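You operate a simulated robot arm through the tools that you are given. There is no shell and no other tool. Be economical: measure what you need, move in short steps, check, and stop when the job is done.

You are at the controls of a simulated two-armed robot. One attempt, no reset.

TASK
Switch the open breaker off, pull its cover, then work the bare handle on and off.
Fine: hold the white carrier for each pull and throw; the cover goes in the yellow rework bin.

The check looks at the end state, three seconds after you hand in, the way a careful person would. Anything else that was tipped, shoved, dropped, spilled or broken makes it a failure. Lids that push on must go on centred and level and be pressed home; caps that screw on are set level and turned clockwise until they are tight.

THE ROBOT
Two 6-joint arms with two-finger parallel grippers on one trunk, on a base that drives. Base frame: it is fixed to the floor where the robot stands at the start and does not move with it; the origin is under the middle of the robot, x ahead of it, y to its left, z up. Readings come in m, rad, newtons and seconds.
The left shoulder is at the start at [0.06, 0.187, 1.172], the right one opposite. Places, roughly: handle of the blue-carrier breaker [0.5, -0.7, 0.9]; handle of the green-carrier breaker [0.7, -0.2, 0.9]; handle of the open orange-carrier breaker [0.5, -0.3, 0.4]; handle of the yellow-carrier breaker [0.5, -0.7, 0.4]; inside of the yellow rework bin [0.5, 0.1, 0.9]; open breaker on the white carrier (31x9x8 cm) [0.5, -0.3, 0.9]; yellow rework bin (15x18x8 cm) [0.5, 0.1, 0.9]. Payload 1.57 kg a hand.
The tool frame of a hand sits at the grasp point between the pads (the TCP): z along the fingers, y along the line on which they close. The tips reach 0.03 m beyond it. The gripper opens to 0.11 m. The fingers are 0.024 m wide and 0.012 m thick; the gripper's body (0.048 by 0.112 m) begins 0.078 m behind the TCP.
Orientation is that of the tool frame in the base frame, as [roll, pitch, yaw] about the fixed x, y, z axes, in that order (R = Rz(yaw) Ry(pitch) Rx(roll)). With the fingers straight down and closing along the base's y, the tool's x points along the base's -x, its y along +y and its z along -z.

THE INTERFACE
- The arms move only by the tool move_arm. It takes "left_commands", "right_commands" or both (then of equal length, played together; a hand with none holds still); each is a list of rows, each an object of numbers (a shift or turn left out is 0, a gripper value left out holds the last): "dx", "dy", "dz": the shift along the tool's x, y, z in m; "ax", "ay", "az": the turn, a rotation vector about the tool's x, y, z in degrees; "gripper": the gripper command, from -1 (fully open) to 1 (shut), values between in proportion. In form: [{"dx": .., "dy": .., "dz": .., "ax": .., "ay": .., "az": .., "gripper": ..}, ...]. A call has 1 to 10 rows; each row is the pose to reach, as a shift and turn from the pose commanded when the call began, along the tool's axes at that moment. Rows are played at 5 a second. More than 0.05 m and 0.15 rad between two rows, or a gripper value outside its range, and nothing of the call is played. Where a pose cannot be reached the arm comes as near as it can. A force on the tool above 40 N (or 10 N above the force at the start of the call, whichever is more), or a blocked arm, ends the call early, and 0.2 s more pass. Each finger travels about 0.153 m/s and halts on what it meets, pressing with about 27 N; the grip force reading is that of the motor and also rises with nothing between the fingers. The clock runs only during rows and for 0.2 s after the last one: add rows that repeat a pose to give the fingers time. It gives the time, the measured TCP pose, the force on the tool (base axes), the opening and the grip force at its end, in the units of the frame above (readings bear some noise), with the torque about the TCP (base axes, N m) and any sound that the robot's microphone picked up.
- Cameras (640 x 400 px; columns grow to the right, rows downward): "scene" is now at [0.0096, -0.0147, 1.7095]; the picture's right is [-0.23, -0.97, 0.00], its down [-0.78, 0.18, -0.60] and it looks along [0.58, -0.13, -0.80] (base axes); focal length 255 px, centre (320, 200). "left" rides on the left gripper at [0.07, -0.016, -0.141] in its tool frame; the picture's right is [0.23, 0.97, 0.00], its down [-0.86, 0.20, -0.48] and it looks along [-0.47, 0.11, 0.88] (tool axes); focal length 222 px, centre (320, 200). "right" rides on the right gripper at [0.07, 0.016, -0.141] in its tool frame; the picture's right is [-0.23, 0.97, 0.00], its down [-0.86, -0.20, -0.48] and it looks along [-0.47, -0.11, 0.88] (tool axes); focal length 222 px, centre (320, 200). There is no depth. A picture from a camera that has moved, and an enlarged one, comes with that camera's place and axes in the base frame and with its lens.
- get_image(camera): a new picture of that camera. It takes no simulated time.
- raise_lower(by): slides the trunk up (or, below 0, down) by that many m; the arms and the scene camera ride with it, the base frame stays. It gives what a move gives, with no picture.
- drive_base(legs): drives the robot by 1 to 6 legs, each [ahead, left, turn to the left] in m, m and rad, along the robot's own axes; the way and the turn of a leg run together, so that a leg with both is an arc; at most 1.5 m and 3.142 rad a leg. The arms and the cameras ride along, it lands a little off, and it stops where it bumps. It gives what a move gives.
- head_to(pan, tilt): turns the head with the scene camera to pan (to the left, within 1.501 rad either way) and tilt (down, from -0.506 to 1.204), counted from straight ahead of the robot. It gives what a move gives.
- close_up(camera, box): a new picture of the part [left, top, right, bottom] of that camera's present view, enlarged. It takes no simulated time.
- job_done(): hands the job in; it is judged then, once.

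Work in short steps. Places have to be worked out from the pictures, the camera data and where the tool is seen: move nearer, look again, correct. Check each grasp and each placing, and mend what went wrong. You have 120 turns and 108 pictures in all, those below and enlarged ones among them. Open the grippers and draw the arms clear of the work before you hand the job in, unless the task says otherwise; then end with one line.

The tools are called after "Request:" as name(argument=value, ...) on one line, values as JSON. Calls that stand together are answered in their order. move_arm: Moves the arms, as the interface text tells. Its arguments: {"type":"object","properties":{"left_commands":{"type":"array","items":{"type":"object","properties":{"dx":{"type":"number"},"dy":{"type":"number"},"dz":{"type":"number"},"ax":{"type":"number"},"ay":{"type":"number"},"az":{"type":"number"},"gripper":{"type":"number"}}}},"right_commands":{"type":"array","items":{"type":"object","properties":{"dx":{"type":"number"},"dy":{"type":"number"},"dz":{"type":"number"},"ax":{"type":"number"},"ay":{"type":"number"},"az":{"type":"number"},"gripper":{"type":"number"}}}}},"required":[]} The other tools are called the same way: raise_lower (by) slides the trunk up or down; drive_base (legs) drives the base; head_to (pan, tilt) turns the head that bears the scene camera; get_image (camera) takes a picture; close_up (camera, box) takes an enlarged picture of a part of a camera's view; job_done () hands the job in.

At the start:

```text
time_s: 0.0
left_eef_pos: [0.4049, -0.0131, 1.2513]
left_ee_rot: [-3.139, 0.001, -3.141]
left_ft_force: [0.0, -0.4, 0.5]
left_wrist_torque: [0.0, 0.01, 0.02]
left_gripper_width: 0.1101
left_grasp_force: 0.0
right_eef_pos: [0.282, -0.3746, 1.2301]
right_ee_rot: [3.141, -0.003, 3.142]
right_ft_force: [-0.7, 0.1, -0.8]
right_wrist_torque: [-0.01, 0.02, -0.01]
right_gripper_width: 0.1103
right_grasp_force: 0.0
trunk travel left (down, up): [-0.8, 0.19]
robot x, y, heading: [0.0016, 0.0008, -0.002]
head pan, tilt: [-0.227, 0.932]
```

scene: 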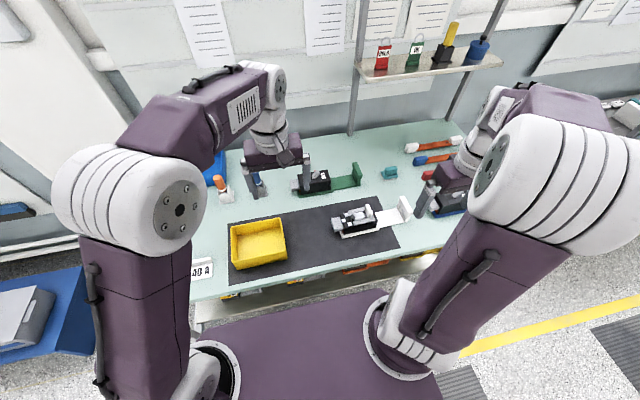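
right: 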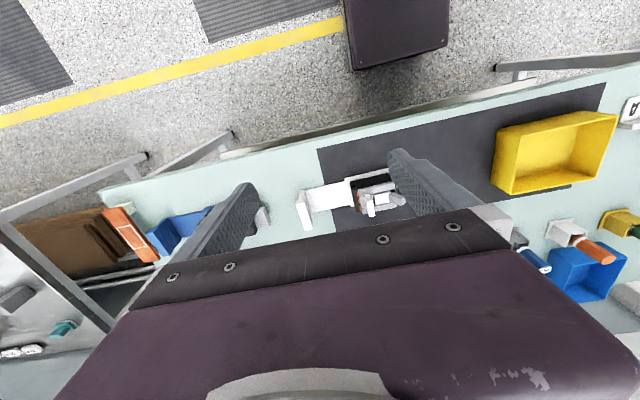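
left: 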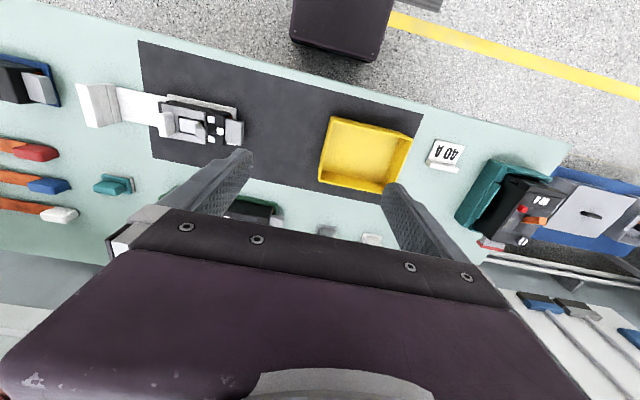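

I start by looking closely at the open breaker on the white carrier, from the scene and left hand cameras.

Request:
close_up(camera="scene", box=[280, 140, 440, 260])

Request:
close_up(camera="left", box=[70, 60, 270, 180])

Request:
close_up(camera="right", box=[280, 150, 420, 240])

```text
3.33 times, centred on (360, 200) of scene
camera zoom: at [0.0096, -0.0147, 1.7095], right [-0.23, -0.97, 0.0], down [-0.78, 0.18, -0.6], along [0.58, -0.13, -0.8], focal length 851 px, centre (187, 200)
```

zoom: 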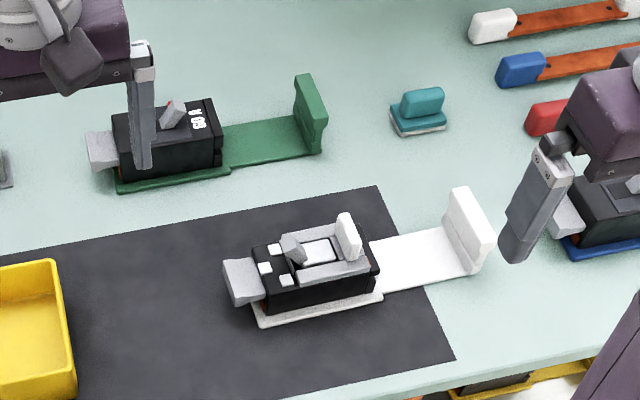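

```text
3.20 times, centred on (170, 120) of left
camera zoom: at [0.3371, -0.0293, 1.3918], right [-0.23, 0.97, 0.0], down [0.86, 0.2, 0.48], along [0.47, 0.11, -0.88], focal length 711 px, centre (800, 456)
```

zoom: 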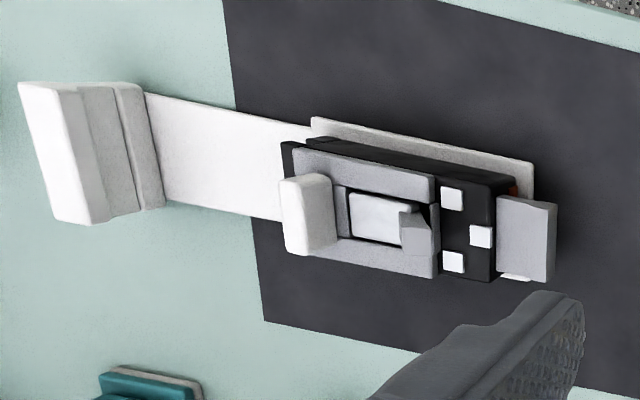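

```text
4.44 times, centred on (350, 195) of right
camera zoom: at [0.2117, -0.358, 1.3711], right [0.23, 0.97, 0.0], down [0.86, -0.2, 0.48], along [0.47, -0.11, -0.88], focal length 987 px, centre (187, 222)
```

zoom: 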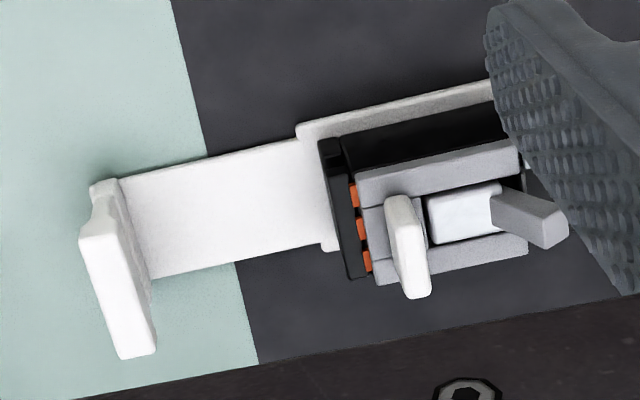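

The breaker sits lengthwise along about y, with the white upright at the -y end. The handle leans to +y, and the grey cover frame has a white tab. I move the right hand above the upright to look closer.

Request:
move_arm(right_commands=[{"dx": -0.034, "dy": -0.016, "dz": 0.01}, {"dx": -0.068, "dy": -0.032, "dz": 0.02}, {"dx": -0.102, "dy": -0.048, "dz": 0.03}, {"dx": -0.136, "dy": -0.064, "dz": 0.04}, {"dx": -0.17, "dy": -0.08, "dz": 0.05}, {"dx": -0.17, "dy": -0.08, "dz": 0.05}])

Request:
get_image(camera="right")

Request:
get_image(camera="scene")

```text
time_s: 1.4
left_eef_pos: [0.4049, -0.0129, 1.2503]
left_ee_rot: [-3.14, 0.0, 3.141]
left_ft_force: [-1.1, 0.4, 1.0]
left_wrist_torque: [0.0, 0.02, 0.02]
left_gripper_width: 0.11
left_grasp_force: 0.0
right_eef_pos: [0.4505, -0.4553, 1.1814]
right_ee_rot: [-3.14, 0.0, 3.141]
right_ft_force: [-0.8, 0.2, 0.4]
right_wrist_torque: [0.01, -0.04, 0.04]
right_gripper_width: 0.1101
right_grasp_force: 0.1
trunk travel left (down, up): [-0.8, 0.19]
robot x, y, heading: [0.0001, 0.0028, 0.001]
head pan, tilt: [-0.227, 0.932]
```

```text
101 pictures are left
camera right: at [0.3796, -0.438, 1.3218], right [0.23, 0.97, 0.0], down [0.85, -0.2, 0.48], along [0.47, -0.11, -0.88], focal length 222 px, centre (320, 200)
```

right: 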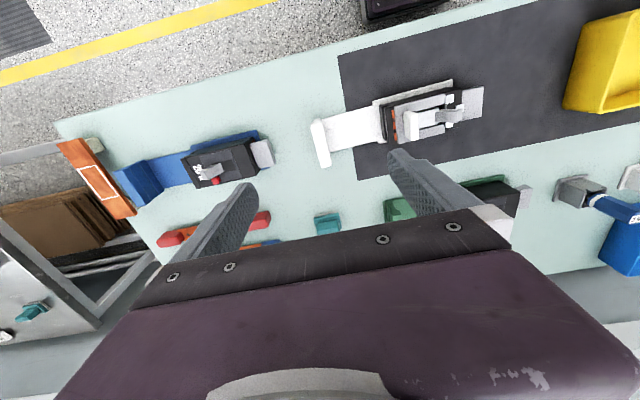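

```text
100 pictures are left
camera scene: at [0.0083, -0.0141, 1.7095], right [-0.23, -0.97, 0.0], down [-0.78, 0.18, -0.6], along [0.58, -0.13, -0.8], focal length 255 px, centre (320, 200)
```

scene: 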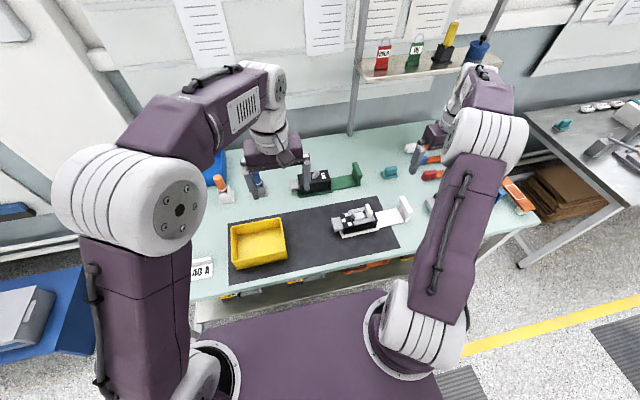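

The upright is near (0.47,-0.45). I bring the left hand over the breaker for a close view.

Request:
move_arm(left_commands=[{"dx": -0.012, "dy": -0.042, "dz": 0.012}, {"dx": -0.024, "dy": -0.083, "dz": 0.024}, {"dx": -0.036, "dy": -0.125, "dz": 0.036}, {"dx": -0.048, "dy": -0.167, "dz": 0.048}, {"dx": -0.06, "dy": -0.208, "dz": 0.06}, {"dx": -0.08, "dy": -0.25, "dz": 0.08}, {"dx": -0.08, "dy": -0.25, "dz": 0.08}])

Request:
get_image(camera="left")

Request:
get_image(camera="scene")

```text
refused: row 6 steps farther than a row can; nothing moved
```

```text
99 pictures are left
camera left: at [0.3361, -0.0287, 1.392], right [-0.23, 0.97, 0.0], down [0.85, 0.2, 0.48], along [0.47, 0.11, -0.88], focal length 222 px, centre (320, 200)
```

left: 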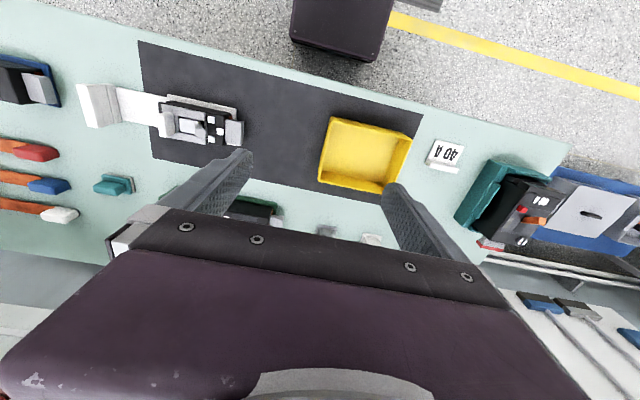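

```text
98 pictures are left
camera scene: at [0.0083, -0.0141, 1.7095], right [-0.23, -0.97, 0.0], down [-0.78, 0.18, -0.6], along [0.58, -0.13, -0.8], focal length 255 px, centre (320, 200)
```

scene: 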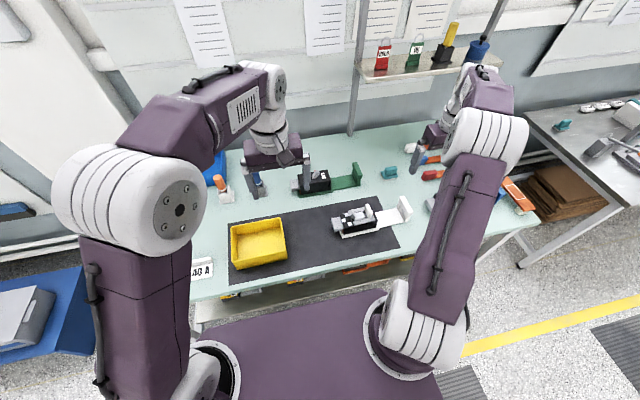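

One row was too long, so nothing moved. I send the same move with even steps.

Request:
move_arm(left_commands=[{"dx": -0.013, "dy": -0.04, "dz": 0.013}, {"dx": -0.026, "dy": -0.08, "dz": 0.026}, {"dx": -0.039, "dy": -0.12, "dz": 0.039}, {"dx": -0.052, "dy": -0.16, "dz": 0.052}, {"dx": -0.065, "dy": -0.2, "dz": 0.065}, {"dx": -0.08, "dy": -0.24, "dz": 0.08}, {"dx": -0.08, "dy": -0.25, "dz": 0.08}])

Request:
get_image(camera="left")

```text
time_s: 3.0
left_eef_pos: [0.4278, -0.1881, 1.1582]
left_ee_rot: [-3.14, -0.001, 3.141]
left_ft_force: [0.3, -0.6, -0.8]
left_wrist_torque: [-0.03, -0.01, 0.01]
left_gripper_width: 0.1101
left_grasp_force: 0.1
left hand out of reach, approached as far as the arm can: row 4, 5, 6, 7
right_eef_pos: [0.4505, -0.4565, 1.1803]
right_ee_rot: [3.14, -0.001, 3.141]
right_ft_force: [0.5, 0.6, 0.0]
right_wrist_torque: [0.04, -0.01, 0.02]
right_gripper_width: 0.1099
right_grasp_force: 0.1
trunk travel left (down, up): [-0.8, 0.19]
robot x, y, heading: [0.0029, -0.0013, 0.001]
head pan, tilt: [-0.227, 0.932]
```

```text
97 pictures are left
camera left: at [0.3584, -0.2058, 1.2988], right [-0.23, 0.97, 0.0], down [0.86, 0.2, 0.48], along [0.47, 0.11, -0.88], focal length 222 px, centre (320, 200)
```

left: 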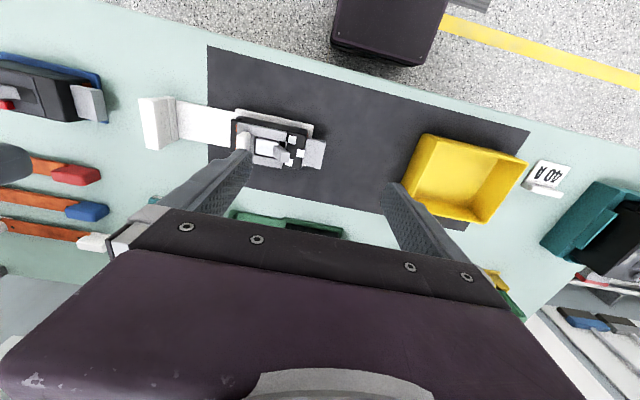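

The left arm can't reach that far across. I drive the base 0.27 m right so both hands work in comfortable range.

Request:
drive_base(legs=[[0, -0.27, 0]])

Request:
get_image(camera="left")

Request:
get_image(camera="scene")

```text
time_s: 4.9
left_eef_pos: [0.4248, -0.4595, 1.1584]
left_ee_rot: [-3.138, -0.001, 3.138]
left_ft_force: [0.3, -0.1, 0.1]
left_wrist_torque: [0.0, -0.01, 0.03]
left_gripper_width: 0.1099
left_grasp_force: 0.0
right_eef_pos: [0.4466, -0.7269, 1.181]
right_ee_rot: [-3.14, 0.0, 3.136]
right_ft_force: [0.1, 0.7, 0.7]
right_wrist_torque: [0.03, 0.0, -0.02]
right_gripper_width: 0.1104
right_grasp_force: 0.1
trunk travel left (down, up): [-0.8, 0.19]
robot x, y, heading: [-0.0008, -0.2701, -0.009]
head pan, tilt: [-0.227, 0.932]
```

```text
96 pictures are left
camera left: at [0.3566, -0.4767, 1.2994], right [-0.22, 0.98, 0.0], down [0.86, 0.2, 0.48], along [0.47, 0.1, -0.88], focal length 222 px, centre (320, 200)
```

left: 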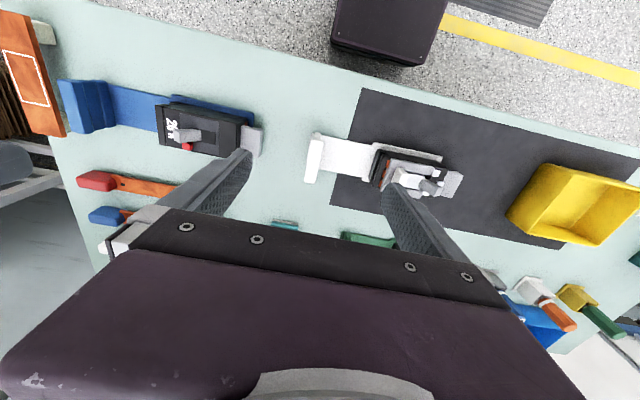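

```text
95 pictures are left
camera scene: at [0.0086, -0.2836, 1.7095], right [-0.23, -0.97, 0.0], down [-0.78, 0.18, -0.6], along [0.58, -0.14, -0.8], focal length 255 px, centre (320, 200)
```

scene: 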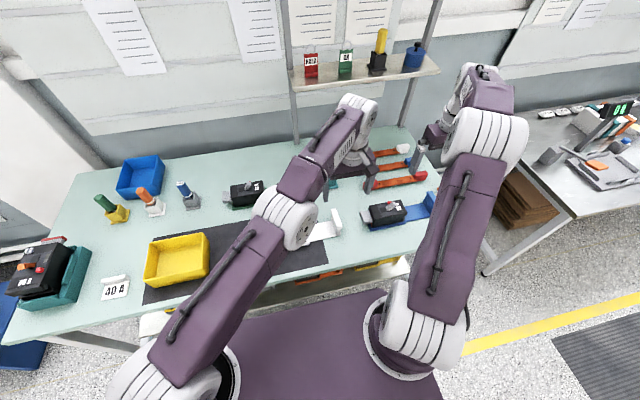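

Both hands shift left together: left above the breaker, right near the upright.

Request:
move_arm(left_commands=[{"dx": -0.015, "dy": 0.045, "dz": 0.01}, {"dx": -0.03, "dy": 0.09, "dz": 0.02}, {"dx": -0.045, "dy": 0.135, "dz": 0.03}, {"dx": -0.06, "dy": 0.18, "dz": 0.04}, {"dx": -0.06, "dy": 0.2, "dz": 0.04}], right_commands=[{"dx": 0, "dy": 0.045, "dz": 0.01}, {"dx": 0, "dy": 0.09, "dz": 0.02}, {"dx": 0, "dy": 0.135, "dz": 0.03}, {"dx": 0, "dy": 0.18, "dz": 0.04}, {"dx": 0, "dy": 0.2, "dz": 0.04}])

Request:
get_image(camera="left")

Request:
get_image(camera="right")

```text
time_s: 6.1
left_eef_pos: [0.4949, -0.3734, 1.1534]
left_ee_rot: [3.141, -0.004, 3.136]
left_ft_force: [0.3, 0.0, 0.0]
left_wrist_torque: [0.01, -0.03, 0.02]
left_gripper_width: 0.11
left_grasp_force: 0.0
left hand out of reach, approached as far as the arm can: row 1, 2, 3, 4, 5
right_eef_pos: [0.4473, -0.5281, 1.1419]
right_ee_rot: [-3.141, -0.002, 3.136]
right_ft_force: [-0.5, -0.1, -0.2]
right_wrist_torque: [0.02, -0.01, 0.01]
right_gripper_width: 0.1101
right_grasp_force: 0.0
trunk travel left (down, up): [-0.8, 0.19]
robot x, y, heading: [0.0021, -0.2707, -0.003]
head pan, tilt: [-0.227, 0.932]
```

```text
94 pictures are left
camera left: at [0.4259, -0.3908, 1.2948], right [-0.22, 0.98, 0.0], down [0.86, 0.19, 0.48], along [0.46, 0.11, -0.88], focal length 222 px, centre (320, 200)
```

left: 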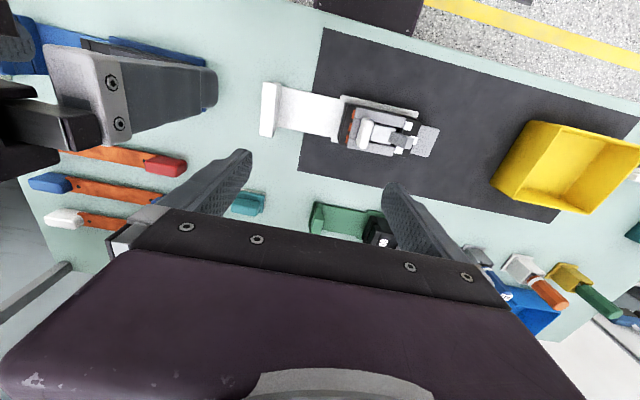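

```text
93 pictures are left
camera right: at [0.3772, -0.5112, 1.2827], right [0.23, 0.97, 0.0], down [0.85, -0.2, 0.48], along [0.47, -0.11, -0.88], focal length 222 px, centre (320, 200)
```

right: 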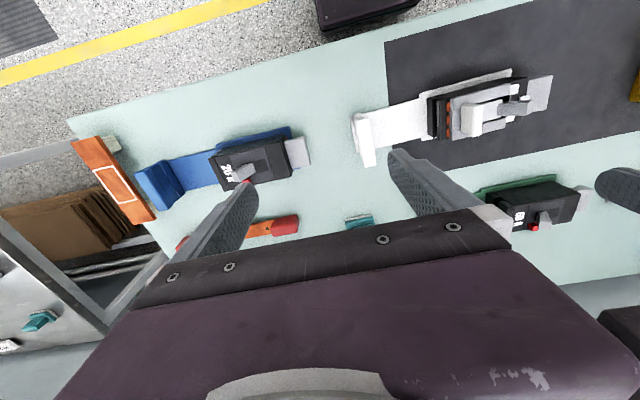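

Still out of reach because of the sideways offset. I drive another 0.13 m right so the two shoulders straddle the work, then see the left hand pose.

Request:
drive_base(legs=[[0, -0.13, 0]])

Request:
move_arm(left_commands=[{"dx": 0.0, "dy": 0.045}, {"dx": 0.02, "dy": 0.09}, {"dx": 0.03, "dy": 0.135}, {"dx": 0.03, "dy": 0.18}, {"dx": 0.03, "dy": 0.18}], right_commands=[{"dx": -0.01, "dy": 0.035}, {"dx": -0.02, "dy": 0.07}, {"dx": -0.02, "dy": 0.1}, {"dx": -0.02, "dy": 0.13}, {"dx": -0.02, "dy": 0.16}])

Request:
get_image(camera="left")

Request:
get_image(camera="right")

```text
time_s: 7.4
left_eef_pos: [0.4938, -0.5011, 1.153]
left_ee_rot: [-3.141, -0.001, 3.136]
left_ft_force: [-0.1, 0.6, 0.0]
left_wrist_torque: [-0.03, 0.0, 0.0]
left_gripper_width: 0.11
left_grasp_force: 0.0
right_eef_pos: [0.4461, -0.6537, 1.1419]
right_ee_rot: [-3.14, 0.0, 3.137]
right_ft_force: [0.4, 0.0, -0.4]
right_wrist_torque: [0.0, -0.02, 0.01]
right_gripper_width: 0.11
right_grasp_force: 0.2
trunk travel left (down, up): [-0.8, 0.19]
robot x, y, heading: [0.0005, -0.3967, -0.008]
head pan, tilt: [-0.227, 0.932]
```

```text
time_s: 8.1
left_eef_pos: [0.5081, -0.4672, 1.1634]
left_ee_rot: [3.129, -0.012, 3.138]
left_ft_force: [1.8, 3.1, -2.0]
left_wrist_torque: [-0.28, 0.17, -0.06]
left_gripper_width: 0.11
left_grasp_force: 0.0
left hand out of reach, approached as far as the arm can: row 1, 2, 3
right_eef_pos: [0.4687, -0.5808, 1.1412]
right_ee_rot: [-3.135, 0.008, 3.127]
right_ft_force: [-2.4, -3.9, 1.3]
right_wrist_torque: [0.48, -0.16, 0.01]
right_gripper_width: 0.1101
right_grasp_force: 0.0
trunk travel left (down, up): [-0.8, 0.19]
robot x, y, heading: [0.0005, -0.3972, -0.005]
head pan, tilt: [-0.227, 0.932]
stopped in row 3 (left hand): the force on the tool passed its limit (the readings are from after the stop); the commanded pose is now the measured one
```

```text
92 pictures are left
camera left: at [0.4415, -0.4856, 1.3038], right [-0.22, 0.97, 0.01], down [0.86, 0.19, 0.47], along [0.46, 0.12, -0.88], focal length 222 px, centre (320, 200)
```

left: 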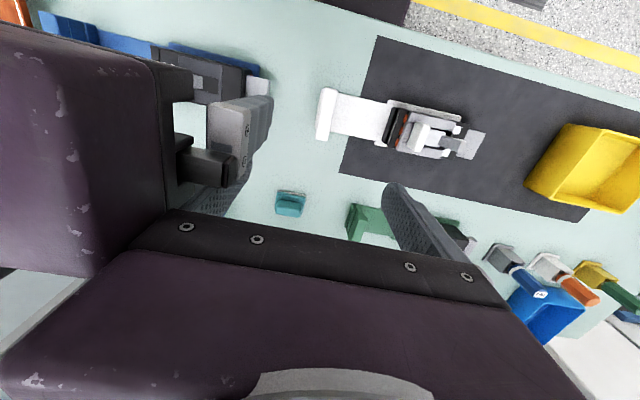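

```text
91 pictures are left
camera right: at [0.3988, -0.5626, 1.282], right [0.24, 0.97, 0.0], down [0.85, -0.21, 0.49], along [0.47, -0.12, -0.87], focal length 222 px, centre (320, 200)
```

right: 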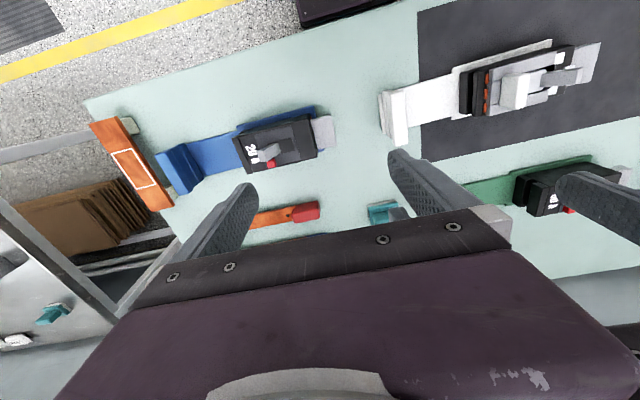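

The hands touched each other lightly in mid-air because the left lagged. I move the right away and the left toward the breaker.

Request:
move_arm(right_commands=[{"dy": -0.03}, {"dy": -0.04}, {"dy": -0.04}, {"dy": -0.04}, {"dy": -0.04}, {"dy": -0.04}], left_commands=[{"dy": 0.01}, {"dy": 0.05, "dz": 0.01}, {"dy": 0.095, "dz": 0.02}, {"dy": 0.14, "dz": 0.02}, {"dy": 0.18, "dz": 0.03}, {"dy": 0.18, "dz": 0.03}])

Request:
get_image(camera="left")

Request:
get_image(camera="scene")

```text
time_s: 9.5
left_eef_pos: [0.5309, -0.2905, 1.2362]
left_ee_rot: [3.125, -0.064, 3.138]
left_ft_force: [0.3, 0.7, -0.4]
left_wrist_torque: [-0.06, -0.01, -0.01]
left_gripper_width: 0.1101
left_grasp_force: 0.0
left hand out of reach, approached as far as the arm can: row 1, 2, 3, 4, 5, 6
right_eef_pos: [0.4681, -0.6152, 1.1429]
right_ee_rot: [-3.135, 0.009, 3.127]
right_ft_force: [0.0, 0.3, 0.3]
right_wrist_torque: [-0.03, -0.01, -0.02]
right_gripper_width: 0.1101
right_grasp_force: 0.1
trunk travel left (down, up): [-0.8, 0.19]
robot x, y, heading: [-0.0025, -0.4007, -0.01]
head pan, tilt: [-0.227, 0.932]
```

```text
90 pictures are left
camera left: at [0.4723, -0.3089, 1.3809], right [-0.22, 0.97, 0.03], down [0.89, 0.19, 0.43], along [0.41, 0.12, -0.9], focal length 222 px, centre (320, 200)
```

left: 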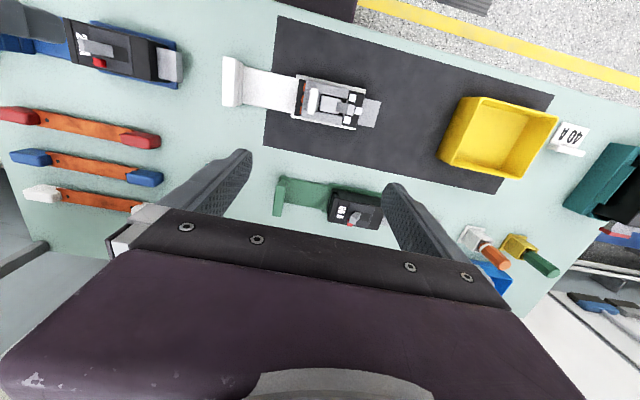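

```text
89 pictures are left
camera scene: at [0.0071, -0.4054, 1.7095], right [-0.23, -0.97, 0.0], down [-0.78, 0.18, -0.6], along [0.58, -0.14, -0.8], focal length 255 px, centre (320, 200)
```

scene: 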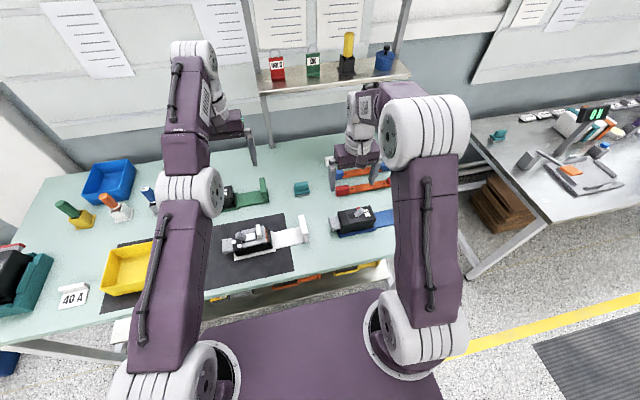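

The left arm is at full stretch at this height. Lower and nearer should be reachable, so I bring it down to about z 1.08 and back a little.

Request:
move_arm(left_commands=[{"dx": 0.015, "dz": 0.03, "ay": 0, "ax": 0}, {"dx": 0.025, "dz": 0.055}, {"dx": 0.025, "dz": 0.055}, {"dx": 0.025, "dz": 0.055}])

Request:
get_image(camera="left")

```text
time_s: 10.5
left_eef_pos: [0.5327, -0.295, 1.2359]
left_ee_rot: [3.12, -0.065, 3.139]
left_ft_force: [0.7, 0.1, -0.2]
left_wrist_torque: [0.01, -0.02, 0.01]
left_gripper_width: 0.1101
left_grasp_force: 0.1
left hand out of reach, approached as far as the arm can: row 1, 2, 3, 4
right_eef_pos: [0.4686, -0.6196, 1.1416]
right_ee_rot: [-3.137, 0.006, 3.126]
right_ft_force: [-0.2, -0.1, 0.9]
right_wrist_torque: [-0.01, 0.02, -0.03]
right_gripper_width: 0.1101
right_grasp_force: 0.1
trunk travel left (down, up): [-0.8, 0.19]
robot x, y, heading: [-0.0014, -0.3956, -0.008]
head pan, tilt: [-0.227, 0.932]
```

```text
88 pictures are left
camera left: at [0.4733, -0.3141, 1.3805], right [-0.22, 0.97, 0.03], down [0.88, 0.19, 0.43], along [0.41, 0.12, -0.9], focal length 222 px, centre (320, 200)
```

left: 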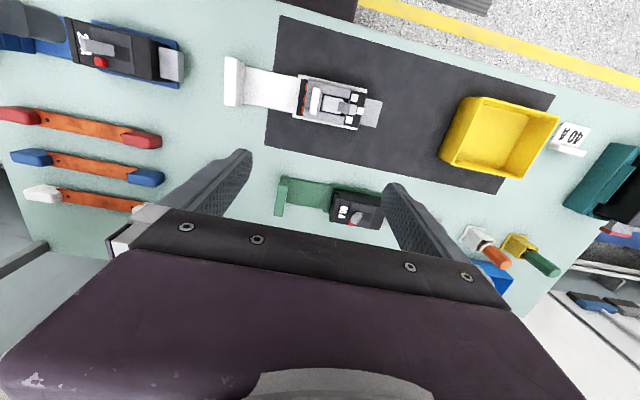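

The arm seems stuck in a stretched solution. I retreat it nearer to the robot to let it fold, then approach again.

Request:
move_arm(left_commands=[{"dx": 0.04, "dz": -0.03}, {"dx": 0.08, "dz": -0.04}, {"dx": 0.1, "dz": -0.04}, {"dx": 0.1, "dz": -0.04}])

```text
time_s: 11.5
left_eef_pos: [0.4381, -0.2985, 1.2831]
left_ee_rot: [3.12, -0.065, 3.137]
left_ft_force: [0.1, -0.1, -0.1]
left_wrist_torque: [-0.03, 0.02, 0.0]
left_gripper_width: 0.1098
left_grasp_force: 0.1
left hand out of reach, approached as far as the arm can: row 1
right_eef_pos: [0.4698, -0.6207, 1.1414]
right_ee_rot: [-3.138, 0.005, 3.124]
right_ft_force: [-0.2, -0.6, 0.2]
right_wrist_torque: [0.0, 0.03, -0.01]
right_gripper_width: 0.1098
right_grasp_force: 0.1
trunk travel left (down, up): [-0.8, 0.19]
robot x, y, heading: [-0.002, -0.3944, -0.005]
head pan, tilt: [-0.227, 0.932]
```

The reach near here depends on height relative to the shoulder. I level the left tool, lift the right hand, and then lower the trunk to test reach.

Request:
move_arm(left_commands=[{"ax": 0.6, "ay": -1.8}, {"ax": 1.2, "ay": -3.7}, {"ax": 1.2, "ay": -3.7}], right_commands=[{"dz": -0.045}, {"dz": -0.09}, {"dz": -0.1}])

Request:
raise_lower(by=-0.15)

Request:
move_arm(left_commands=[{"dx": -0.03, "dz": 0.02}, {"dx": -0.05, "dz": 0.05}, {"dx": -0.05, "dz": 0.05}])

Request:
get_image(camera="left")

```text
time_s: 12.3
left_eef_pos: [0.4377, -0.2967, 1.2829]
left_ee_rot: [3.141, 0.001, 3.136]
left_ft_force: [0.6, -0.2, 0.4]
left_wrist_torque: [0.0, -0.01, 0.01]
left_gripper_width: 0.1099
left_grasp_force: 0.0
right_eef_pos: [0.4681, -0.6181, 1.2415]
right_ee_rot: [-3.138, 0.006, 3.125]
right_ft_force: [-0.5, 0.0, 0.6]
right_wrist_torque: [0.02, -0.02, -0.02]
right_gripper_width: 0.1097
right_grasp_force: 0.0
trunk travel left (down, up): [-0.8, 0.19]
robot x, y, heading: [-0.003, -0.3952, -0.008]
head pan, tilt: [-0.227, 0.932]
```

```text
time_s: 14.0
left_eef_pos: [0.438, -0.2974, 1.1343]
left_ee_rot: [3.141, 0.001, 3.135]
left_ft_force: [0.6, -0.5, 0.5]
left_wrist_torque: [0.01, 0.02, 0.0]
left_gripper_width: 0.1099
left_grasp_force: 0.1
right_eef_pos: [0.4674, -0.6191, 1.0912]
right_ee_rot: [-3.137, 0.009, 3.124]
right_ft_force: [-0.3, -0.2, -0.1]
right_wrist_torque: [-0.02, 0.0, 0.01]
right_gripper_width: 0.11
right_grasp_force: 0.0
trunk travel left (down, up): [-0.65, 0.34]
robot x, y, heading: [-0.0019, -0.3964, -0.006]
head pan, tilt: [-0.227, 0.932]
```

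```text
time_s: 14.8
left_eef_pos: [0.4857, -0.2977, 1.0824]
left_ee_rot: [-3.14, 0.002, 3.138]
left_ft_force: [-0.3, -0.3, 0.8]
left_wrist_torque: [0.01, -0.04, -0.04]
left_gripper_width: 0.11
left_grasp_force: 0.0
right_eef_pos: [0.4673, -0.6191, 1.0928]
right_ee_rot: [-3.138, 0.01, 3.126]
right_ft_force: [-0.3, -0.4, 0.7]
right_wrist_torque: [0.0, -0.04, -0.01]
right_gripper_width: 0.1099
right_grasp_force: 0.2
trunk travel left (down, up): [-0.65, 0.34]
robot x, y, heading: [0.0019, -0.3984, -0.004]
head pan, tilt: [-0.227, 0.932]
```

```text
87 pictures are left
camera left: at [0.4172, -0.3141, 1.2243], right [-0.22, 0.97, 0.0], down [0.86, 0.2, 0.48], along [0.47, 0.11, -0.88], focal length 222 px, centre (320, 200)
```

left: 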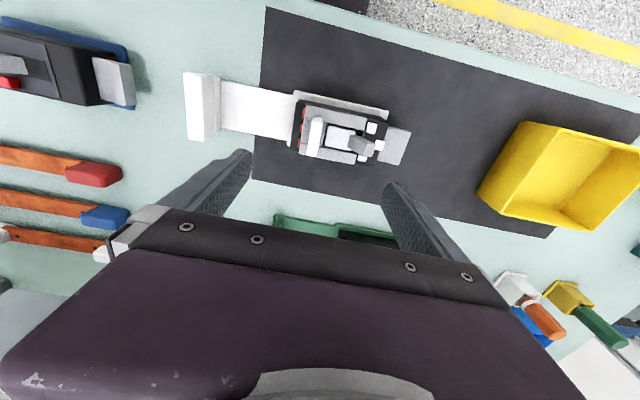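

Lowering the trunk restored reach. Here is a close-up of the breaker from the left camera.

Request:
close_up(camera="left", box=[170, 60, 430, 200])

Request:
head_to(pan=0.2, tilt=0.85)

Request:
get_image(camera="scene")

```text
2.46 times, centred on (300, 130) of left
camera zoom: at [0.4172, -0.3141, 1.2243], right [-0.22, 0.97, 0.0], down [0.86, 0.2, 0.48], along [0.47, 0.11, -0.88], focal length 547 px, centre (369, 372)
```

zoom: 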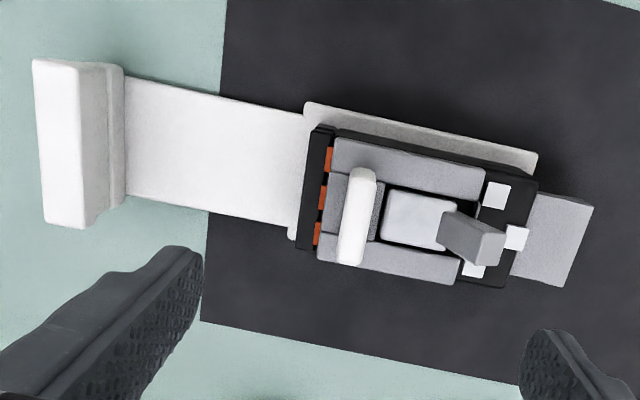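

```text
time_s: 15.7
left_eef_pos: [0.4861, -0.2988, 1.0847]
left_ee_rot: [3.141, 0.0, 3.136]
left_ft_force: [0.5, 0.2, -0.7]
left_wrist_torque: [0.02, -0.03, 0.0]
left_gripper_width: 0.1102
left_grasp_force: 0.1
right_eef_pos: [0.467, -0.6189, 1.0909]
right_ee_rot: [-3.139, 0.007, 3.125]
right_ft_force: [0.3, -0.1, -0.2]
right_wrist_torque: [0.0, 0.02, -0.02]
right_gripper_width: 0.1098
right_grasp_force: 0.0
trunk travel left (down, up): [-0.65, 0.34]
robot x, y, heading: [-0.0005, -0.3984, -0.002]
head pan, tilt: [0.201, 0.85]
```

```text
85 pictures are left
camera scene: at [0.0131, -0.3794, 1.5657], right [0.19, -0.98, 0.0], down [-0.74, -0.15, -0.66], along [0.65, 0.13, -0.75], focal length 255 px, centre (320, 200)
```

scene: 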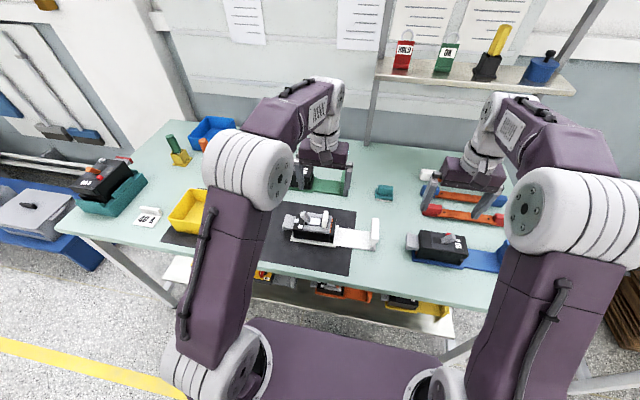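

The axis is nearly along base y at x≈0.482. I take a close scene view to triangulate heights.

Request:
close_up(camera="scene", box=[270, 190, 400, 271])

Request:
close_up(camera="right", box=[400, 20, 640, 170])

```text
4.92 times, centred on (335, 230) of scene
camera zoom: at [0.0131, -0.3794, 1.5657], right [0.19, -0.98, 0.0], down [-0.74, -0.15, -0.66], along [0.65, 0.13, -0.75], focal length 1257 px, centre (246, 50)
```

zoom: 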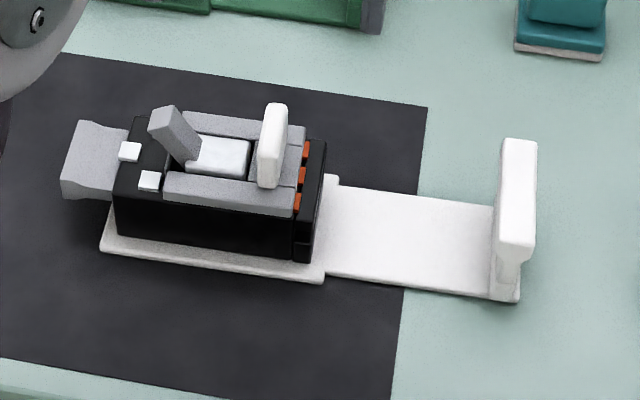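

```text
2.67 times, centred on (520, 95) of right
camera zoom: at [0.3972, -0.6002, 1.2317], right [0.24, 0.97, 0.0], down [0.85, -0.21, 0.49], along [0.47, -0.12, -0.87], focal length 592 px, centre (-213, 480)
```

zoom: 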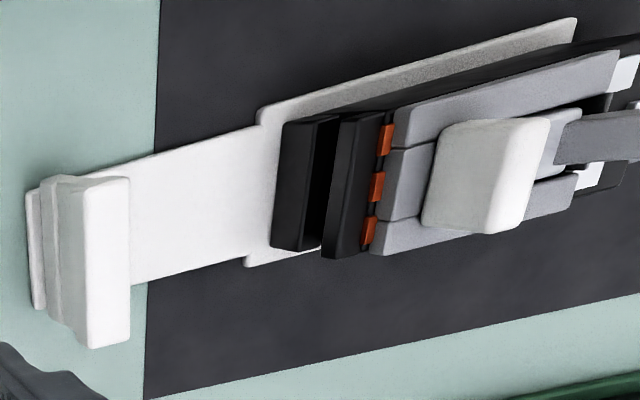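

Triangulation gives these positions:
- Upright: top centre (0.484, -0.457, 0.927).
- Cover tab: top at (0.48, -0.304, 0.956).
- Handle tip: about (0.476, -0.238, 0.96).
- Table: z≈0.87.

I raise both hands and then drop the trunk 0.12 m for better reach.

Request:
move_arm(left_commands=[{"dz": -0.045}, {"dz": -0.09}, {"dz": -0.12}], right_commands=[{"dz": -0.045}, {"dz": -0.09}, {"dz": -0.12}])

Request:
raise_lower(by=-0.12)

Request:
move_arm(right_commands=[{"dx": -0.005, "dy": 0.04}, {"dx": -0.01, "dy": 0.08}, {"dx": -0.015, "dy": 0.12}, {"dx": -0.017, "dy": 0.162}, {"dx": -0.017, "dy": 0.162, "dz": 0.04}, {"dx": -0.017, "dy": 0.162, "dz": 0.08}, {"dx": -0.017, "dy": 0.162, "dz": 0.08}])

Request:
get_image(camera="right")

Request:
get_image(camera="left")

```text
time_s: 16.5
left_eef_pos: [0.4854, -0.2969, 1.2009]
left_ee_rot: [-3.142, 0.001, 3.14]
left_ft_force: [-0.2, -0.5, 0.4]
left_wrist_torque: [-0.04, 0.02, -0.01]
left_gripper_width: 0.1099
left_grasp_force: 0.0
left hand out of reach, approached as far as the arm can: row 3
right_eef_pos: [0.4674, -0.6169, 1.2114]
right_ee_rot: [-3.136, 0.005, 3.126]
right_ft_force: [0.7, 0.1, 0.0]
right_wrist_torque: [-0.03, 0.02, 0.02]
right_gripper_width: 0.11
right_grasp_force: 0.0
trunk travel left (down, up): [-0.65, 0.34]
robot x, y, heading: [0.0005, -0.3954, -0.01]
head pan, tilt: [0.201, 0.85]
```

```text
time_s: 18.0
left_eef_pos: [0.4845, -0.2959, 1.0828]
left_ee_rot: [-3.14, 0.004, 3.138]
left_ft_force: [-0.9, -0.4, 1.1]
left_wrist_torque: [-0.01, -0.02, 0.02]
left_gripper_width: 0.1099
left_grasp_force: 0.0
right_eef_pos: [0.4673, -0.6172, 1.0914]
right_ee_rot: [-3.137, 0.008, 3.126]
right_ft_force: [0.2, 0.5, -0.6]
right_wrist_torque: [-0.02, 0.04, 0.01]
right_gripper_width: 0.11
right_grasp_force: 0.0
trunk travel left (down, up): [-0.53, 0.46]
robot x, y, heading: [-0.0014, -0.397, -0.002]
head pan, tilt: [0.201, 0.85]
```

```text
time_s: 19.6
left_eef_pos: [0.4847, -0.2955, 1.0812]
left_ee_rot: [3.141, 0.003, 3.138]
left_ft_force: [-0.6, -0.2, -0.2]
left_wrist_torque: [0.04, 0.0, -0.01]
left_gripper_width: 0.11
left_grasp_force: 0.0
right_eef_pos: [0.486, -0.4558, 1.008]
right_ee_rot: [-3.139, 0.008, 3.125]
right_ft_force: [-0.2, 0.7, -0.5]
right_wrist_torque: [0.02, 0.0, -0.03]
right_gripper_width: 0.11
right_grasp_force: 0.1
right hand out of reach, approached as far as the arm can: row 3, 4
trunk travel left (down, up): [-0.53, 0.46]
robot x, y, heading: [-0.0046, -0.3995, -0.007]
head pan, tilt: [0.201, 0.85]
```

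```text
82 pictures are left
camera right: at [0.415, -0.4371, 1.1482], right [0.24, 0.97, 0.0], down [0.85, -0.21, 0.49], along [0.47, -0.12, -0.87], focal length 222 px, centre (320, 200)
```

right: 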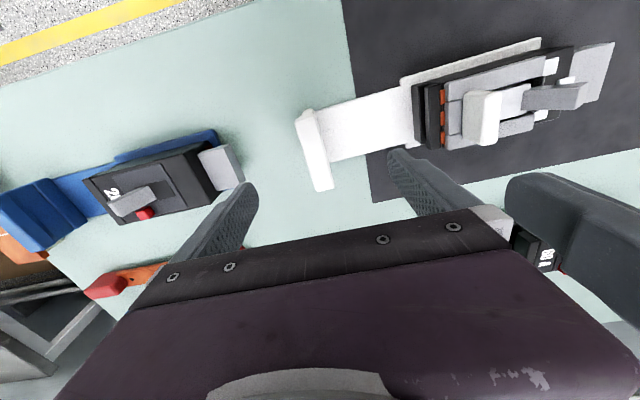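

```text
81 pictures are left
camera left: at [0.4154, -0.3125, 1.2226], right [-0.22, 0.97, 0.0], down [0.85, 0.2, 0.48], along [0.47, 0.11, -0.88], focal length 222 px, centre (320, 200)
```

left: 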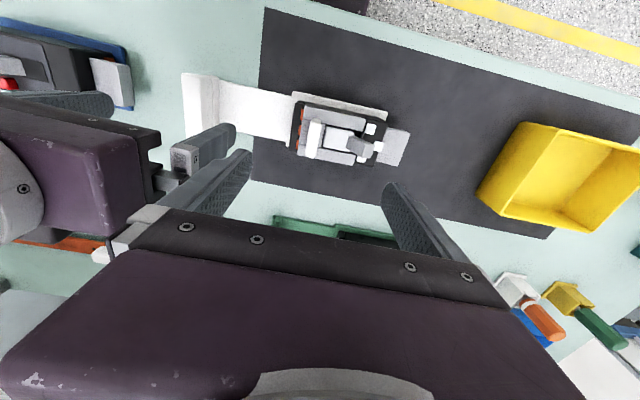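

The right hand is centred on the upright. I descend 0.09 m and close.

Request:
move_arm(right_commands=[{"dz": 0.03, "dx": 0.002, "dy": -0.001}, {"dz": 0.06, "dx": 0.002, "dy": -0.001}, {"dz": 0.09, "dx": 0.002, "dy": -0.001}, {"dz": 0.09, "dx": 0.002, "dy": -0.001}, {"dz": 0.09, "dx": 0.002, "dy": -0.001, "gripper": 0.0}, {"dz": 0.09, "dx": 0.002, "dy": -0.001, "gripper": 1}, {"dz": 0.09, "dx": 0.002, "dy": -0.001, "gripper": 1}, {"dz": 0.09, "dx": 0.002, "dy": -0.001, "gripper": 1}])

Request:
get_image(camera="right")

Request:
get_image(camera="scene")

```text
time_s: 21.4
left_eef_pos: [0.4852, -0.2964, 1.0816]
left_ee_rot: [3.141, 0.004, 3.136]
left_ft_force: [0.0, -0.6, 0.7]
left_wrist_torque: [-0.04, 0.0, 0.02]
left_gripper_width: 0.11
left_grasp_force: 0.0
right_eef_pos: [0.4854, -0.4578, 0.92]
right_ee_rot: [-3.136, 0.009, 3.128]
right_ft_force: [-1.7, -0.6, -0.4]
right_wrist_torque: [0.07, -0.14, 0.56]
right_gripper_width: 0.0228
right_grasp_force: 27.1
trunk travel left (down, up): [-0.53, 0.46]
robot x, y, heading: [-0.0007, -0.3975, -0.005]
head pan, tilt: [0.201, 0.85]
```

```text
80 pictures are left
camera right: at [0.4148, -0.4398, 1.061], right [0.24, 0.97, 0.0], down [0.85, -0.21, 0.49], along [0.47, -0.12, -0.87], focal length 222 px, centre (320, 200)
```

right: 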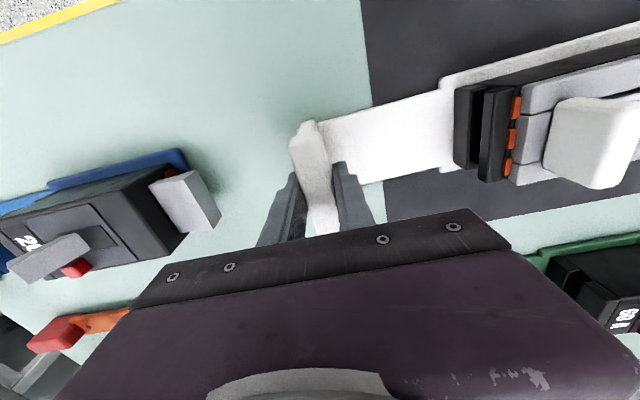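

```text
79 pictures are left
camera scene: at [0.0129, -0.3795, 1.4457], right [0.19, -0.98, 0.0], down [-0.74, -0.15, -0.66], along [0.65, 0.13, -0.75], focal length 255 px, centre (320, 200)
```

scene: 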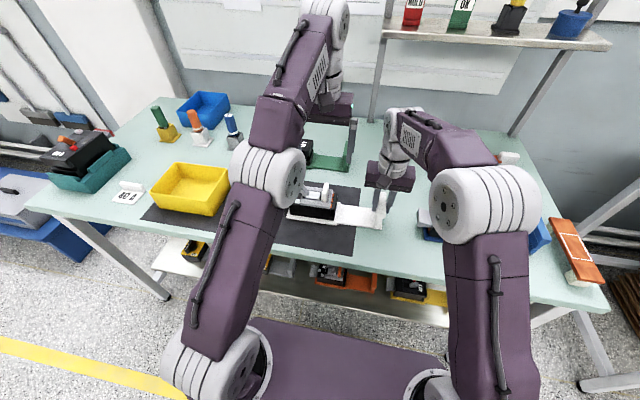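

The carrier is gripped (22.8 mm). I shut the left gripper and place it on the +y side of the handle, tips at z≈0.94, ready to push toward -y.

Request:
move_arm(left_commands=[{"dx": 0.003, "dy": 0.045, "gripper": 1}, {"dx": 0.007, "dy": 0.09, "gripper": 1}, {"dx": 0.007, "dy": 0.106, "gripper": 1}, {"dx": 0.007, "dy": 0.106, "dz": 0.04}, {"dx": 0.007, "dy": 0.106, "dz": 0.08}, {"dx": 0.007, "dy": 0.106, "dz": 0.108}, {"dx": 0.007, "dy": 0.106, "dz": 0.108}])

Request:
get_image(camera="left")

Request:
close_up(camera="right", box=[440, 20, 640, 220])

```text
time_s: 23.0
left_eef_pos: [0.4792, -0.1908, 0.9735]
left_ee_rot: [-3.138, 0.003, 3.137]
left_ft_force: [0.4, 0.2, -0.5]
left_wrist_torque: [-0.04, -0.01, 0.01]
left_gripper_width: 0.0
left_grasp_force: 21.1
right_eef_pos: [0.4842, -0.4587, 0.9203]
right_ee_rot: [-3.137, 0.007, 3.126]
right_ft_force: [-2.2, -0.6, -0.1]
right_wrist_torque: [0.12, 0.06, 0.55]
right_gripper_width: 0.0225
right_grasp_force: 27.1
trunk travel left (down, up): [-0.53, 0.46]
robot x, y, heading: [0.0024, -0.3968, -0.008]
head pan, tilt: [0.201, 0.85]
```

```text
78 pictures are left
camera left: at [0.4104, -0.2074, 1.114], right [-0.22, 0.97, 0.0], down [0.85, 0.2, 0.48], along [0.47, 0.11, -0.88], focal length 222 px, centre (320, 200)
```

left: 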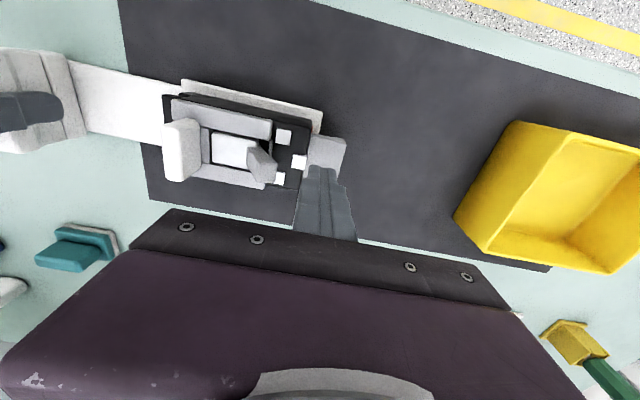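

```text
2.00 times, centred on (540, 120) of right
camera zoom: at [0.415, -0.4395, 1.0611], right [0.24, 0.97, 0.0], down [0.85, -0.21, 0.49], along [0.47, -0.12, -0.87], focal length 444 px, centre (-120, 360)
```

zoom: 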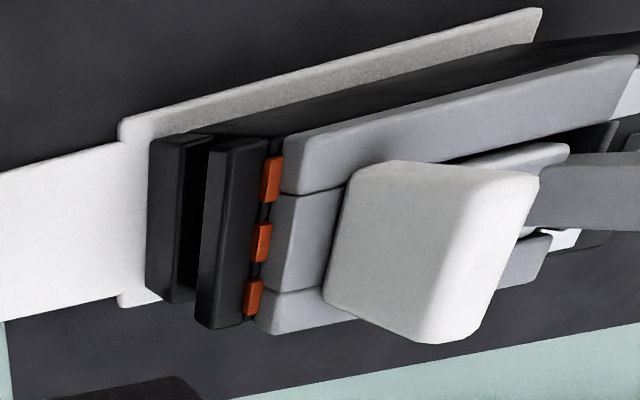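

The closed fingers are level with the handle and about 2.5 cm from it. I push toward -y in 1 cm rows.

Request:
move_arm(left_commands=[{"dy": -0.015}, {"dy": -0.025}, {"dy": -0.033}, {"dy": -0.041}, {"dy": -0.049}, {"dy": -0.057}, {"dy": -0.063}, {"dy": -0.063}])

Request:
close_up(camera="left", box=[200, 60, 440, 210])

```text
time_s: 24.8
left_eef_pos: [0.4778, -0.253, 0.9743]
left_ee_rot: [-3.139, 0.002, 3.136]
left_ft_force: [0.3, 0.9, -0.3]
left_wrist_torque: [-0.02, -0.03, 0.0]
left_gripper_width: 0.0
left_grasp_force: 21.2
right_eef_pos: [0.4855, -0.4578, 0.921]
right_ee_rot: [-3.138, 0.008, 3.125]
right_ft_force: [-1.7, 1.1, 0.5]
right_wrist_torque: [0.23, 0.0, 0.56]
right_gripper_width: 0.022
right_grasp_force: 26.7
trunk travel left (down, up): [-0.53, 0.46]
robot x, y, heading: [-0.0036, -0.3969, -0.005]
head pan, tilt: [0.201, 0.85]
```

```text
2.67 times, centred on (320, 135) of left
camera zoom: at [0.4088, -0.2699, 1.1145], right [-0.22, 0.97, 0.0], down [0.85, 0.2, 0.48], along [0.47, 0.11, -0.88], focal length 592 px, centre (320, 373)
```

zoom: 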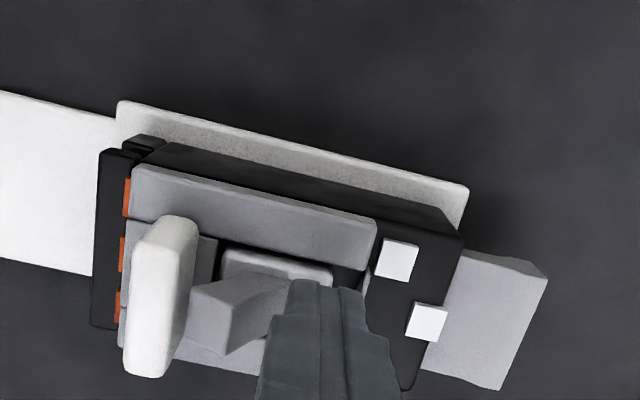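

The handle now leans to -y with almost no force left, so it snapped over. I back off and rise to check.

Request:
move_arm(left_commands=[{"dy": 0.02}, {"dy": 0.04, "dz": -0.03}, {"dy": 0.04, "dz": -0.075}, {"dy": 0.0, "dz": -0.1}, {"dy": 0.0, "dz": -0.1}])

Request:
close_up(camera="left", box=[160, 60, 430, 220])

Request:
close_up(camera="scene", box=[260, 160, 400, 248])

```text
time_s: 26.0
left_eef_pos: [0.4789, -0.2546, 1.0734]
left_ee_rot: [-3.14, 0.004, 3.138]
left_ft_force: [0.7, 0.3, 0.2]
left_wrist_torque: [-0.02, -0.01, 0.0]
left_gripper_width: 0.0
left_grasp_force: 21.5
right_eef_pos: [0.4858, -0.4588, 0.9207]
right_ee_rot: [-3.137, 0.007, 3.125]
right_ft_force: [-1.0, -1.4, -0.5]
right_wrist_torque: [0.19, -0.22, 0.22]
right_gripper_width: 0.022
right_grasp_force: 27.0
trunk travel left (down, up): [-0.53, 0.46]
robot x, y, heading: [-0.0019, -0.399, -0.009]
head pan, tilt: [0.201, 0.85]
```

```text
2.37 times, centred on (295, 140) of left
camera zoom: at [0.4105, -0.271, 1.2142], right [-0.22, 0.97, 0.0], down [0.85, 0.2, 0.48], along [0.47, 0.11, -0.88], focal length 526 px, centre (379, 342)
```

zoom: 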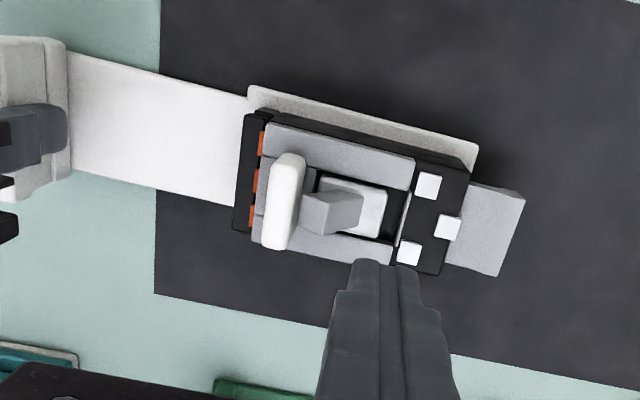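

```text
4.55 times, centred on (330, 204) of scene
camera zoom: at [0.0128, -0.3794, 1.4457], right [0.19, -0.98, 0.0], down [-0.74, -0.15, -0.66], along [0.65, 0.13, -0.75], focal length 1160 px, centre (274, 182)
```

zoom: 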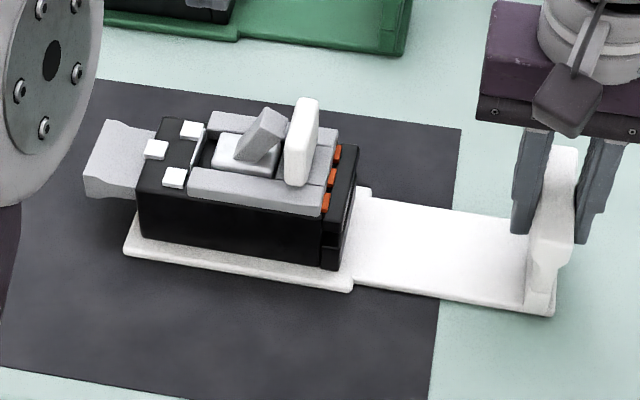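

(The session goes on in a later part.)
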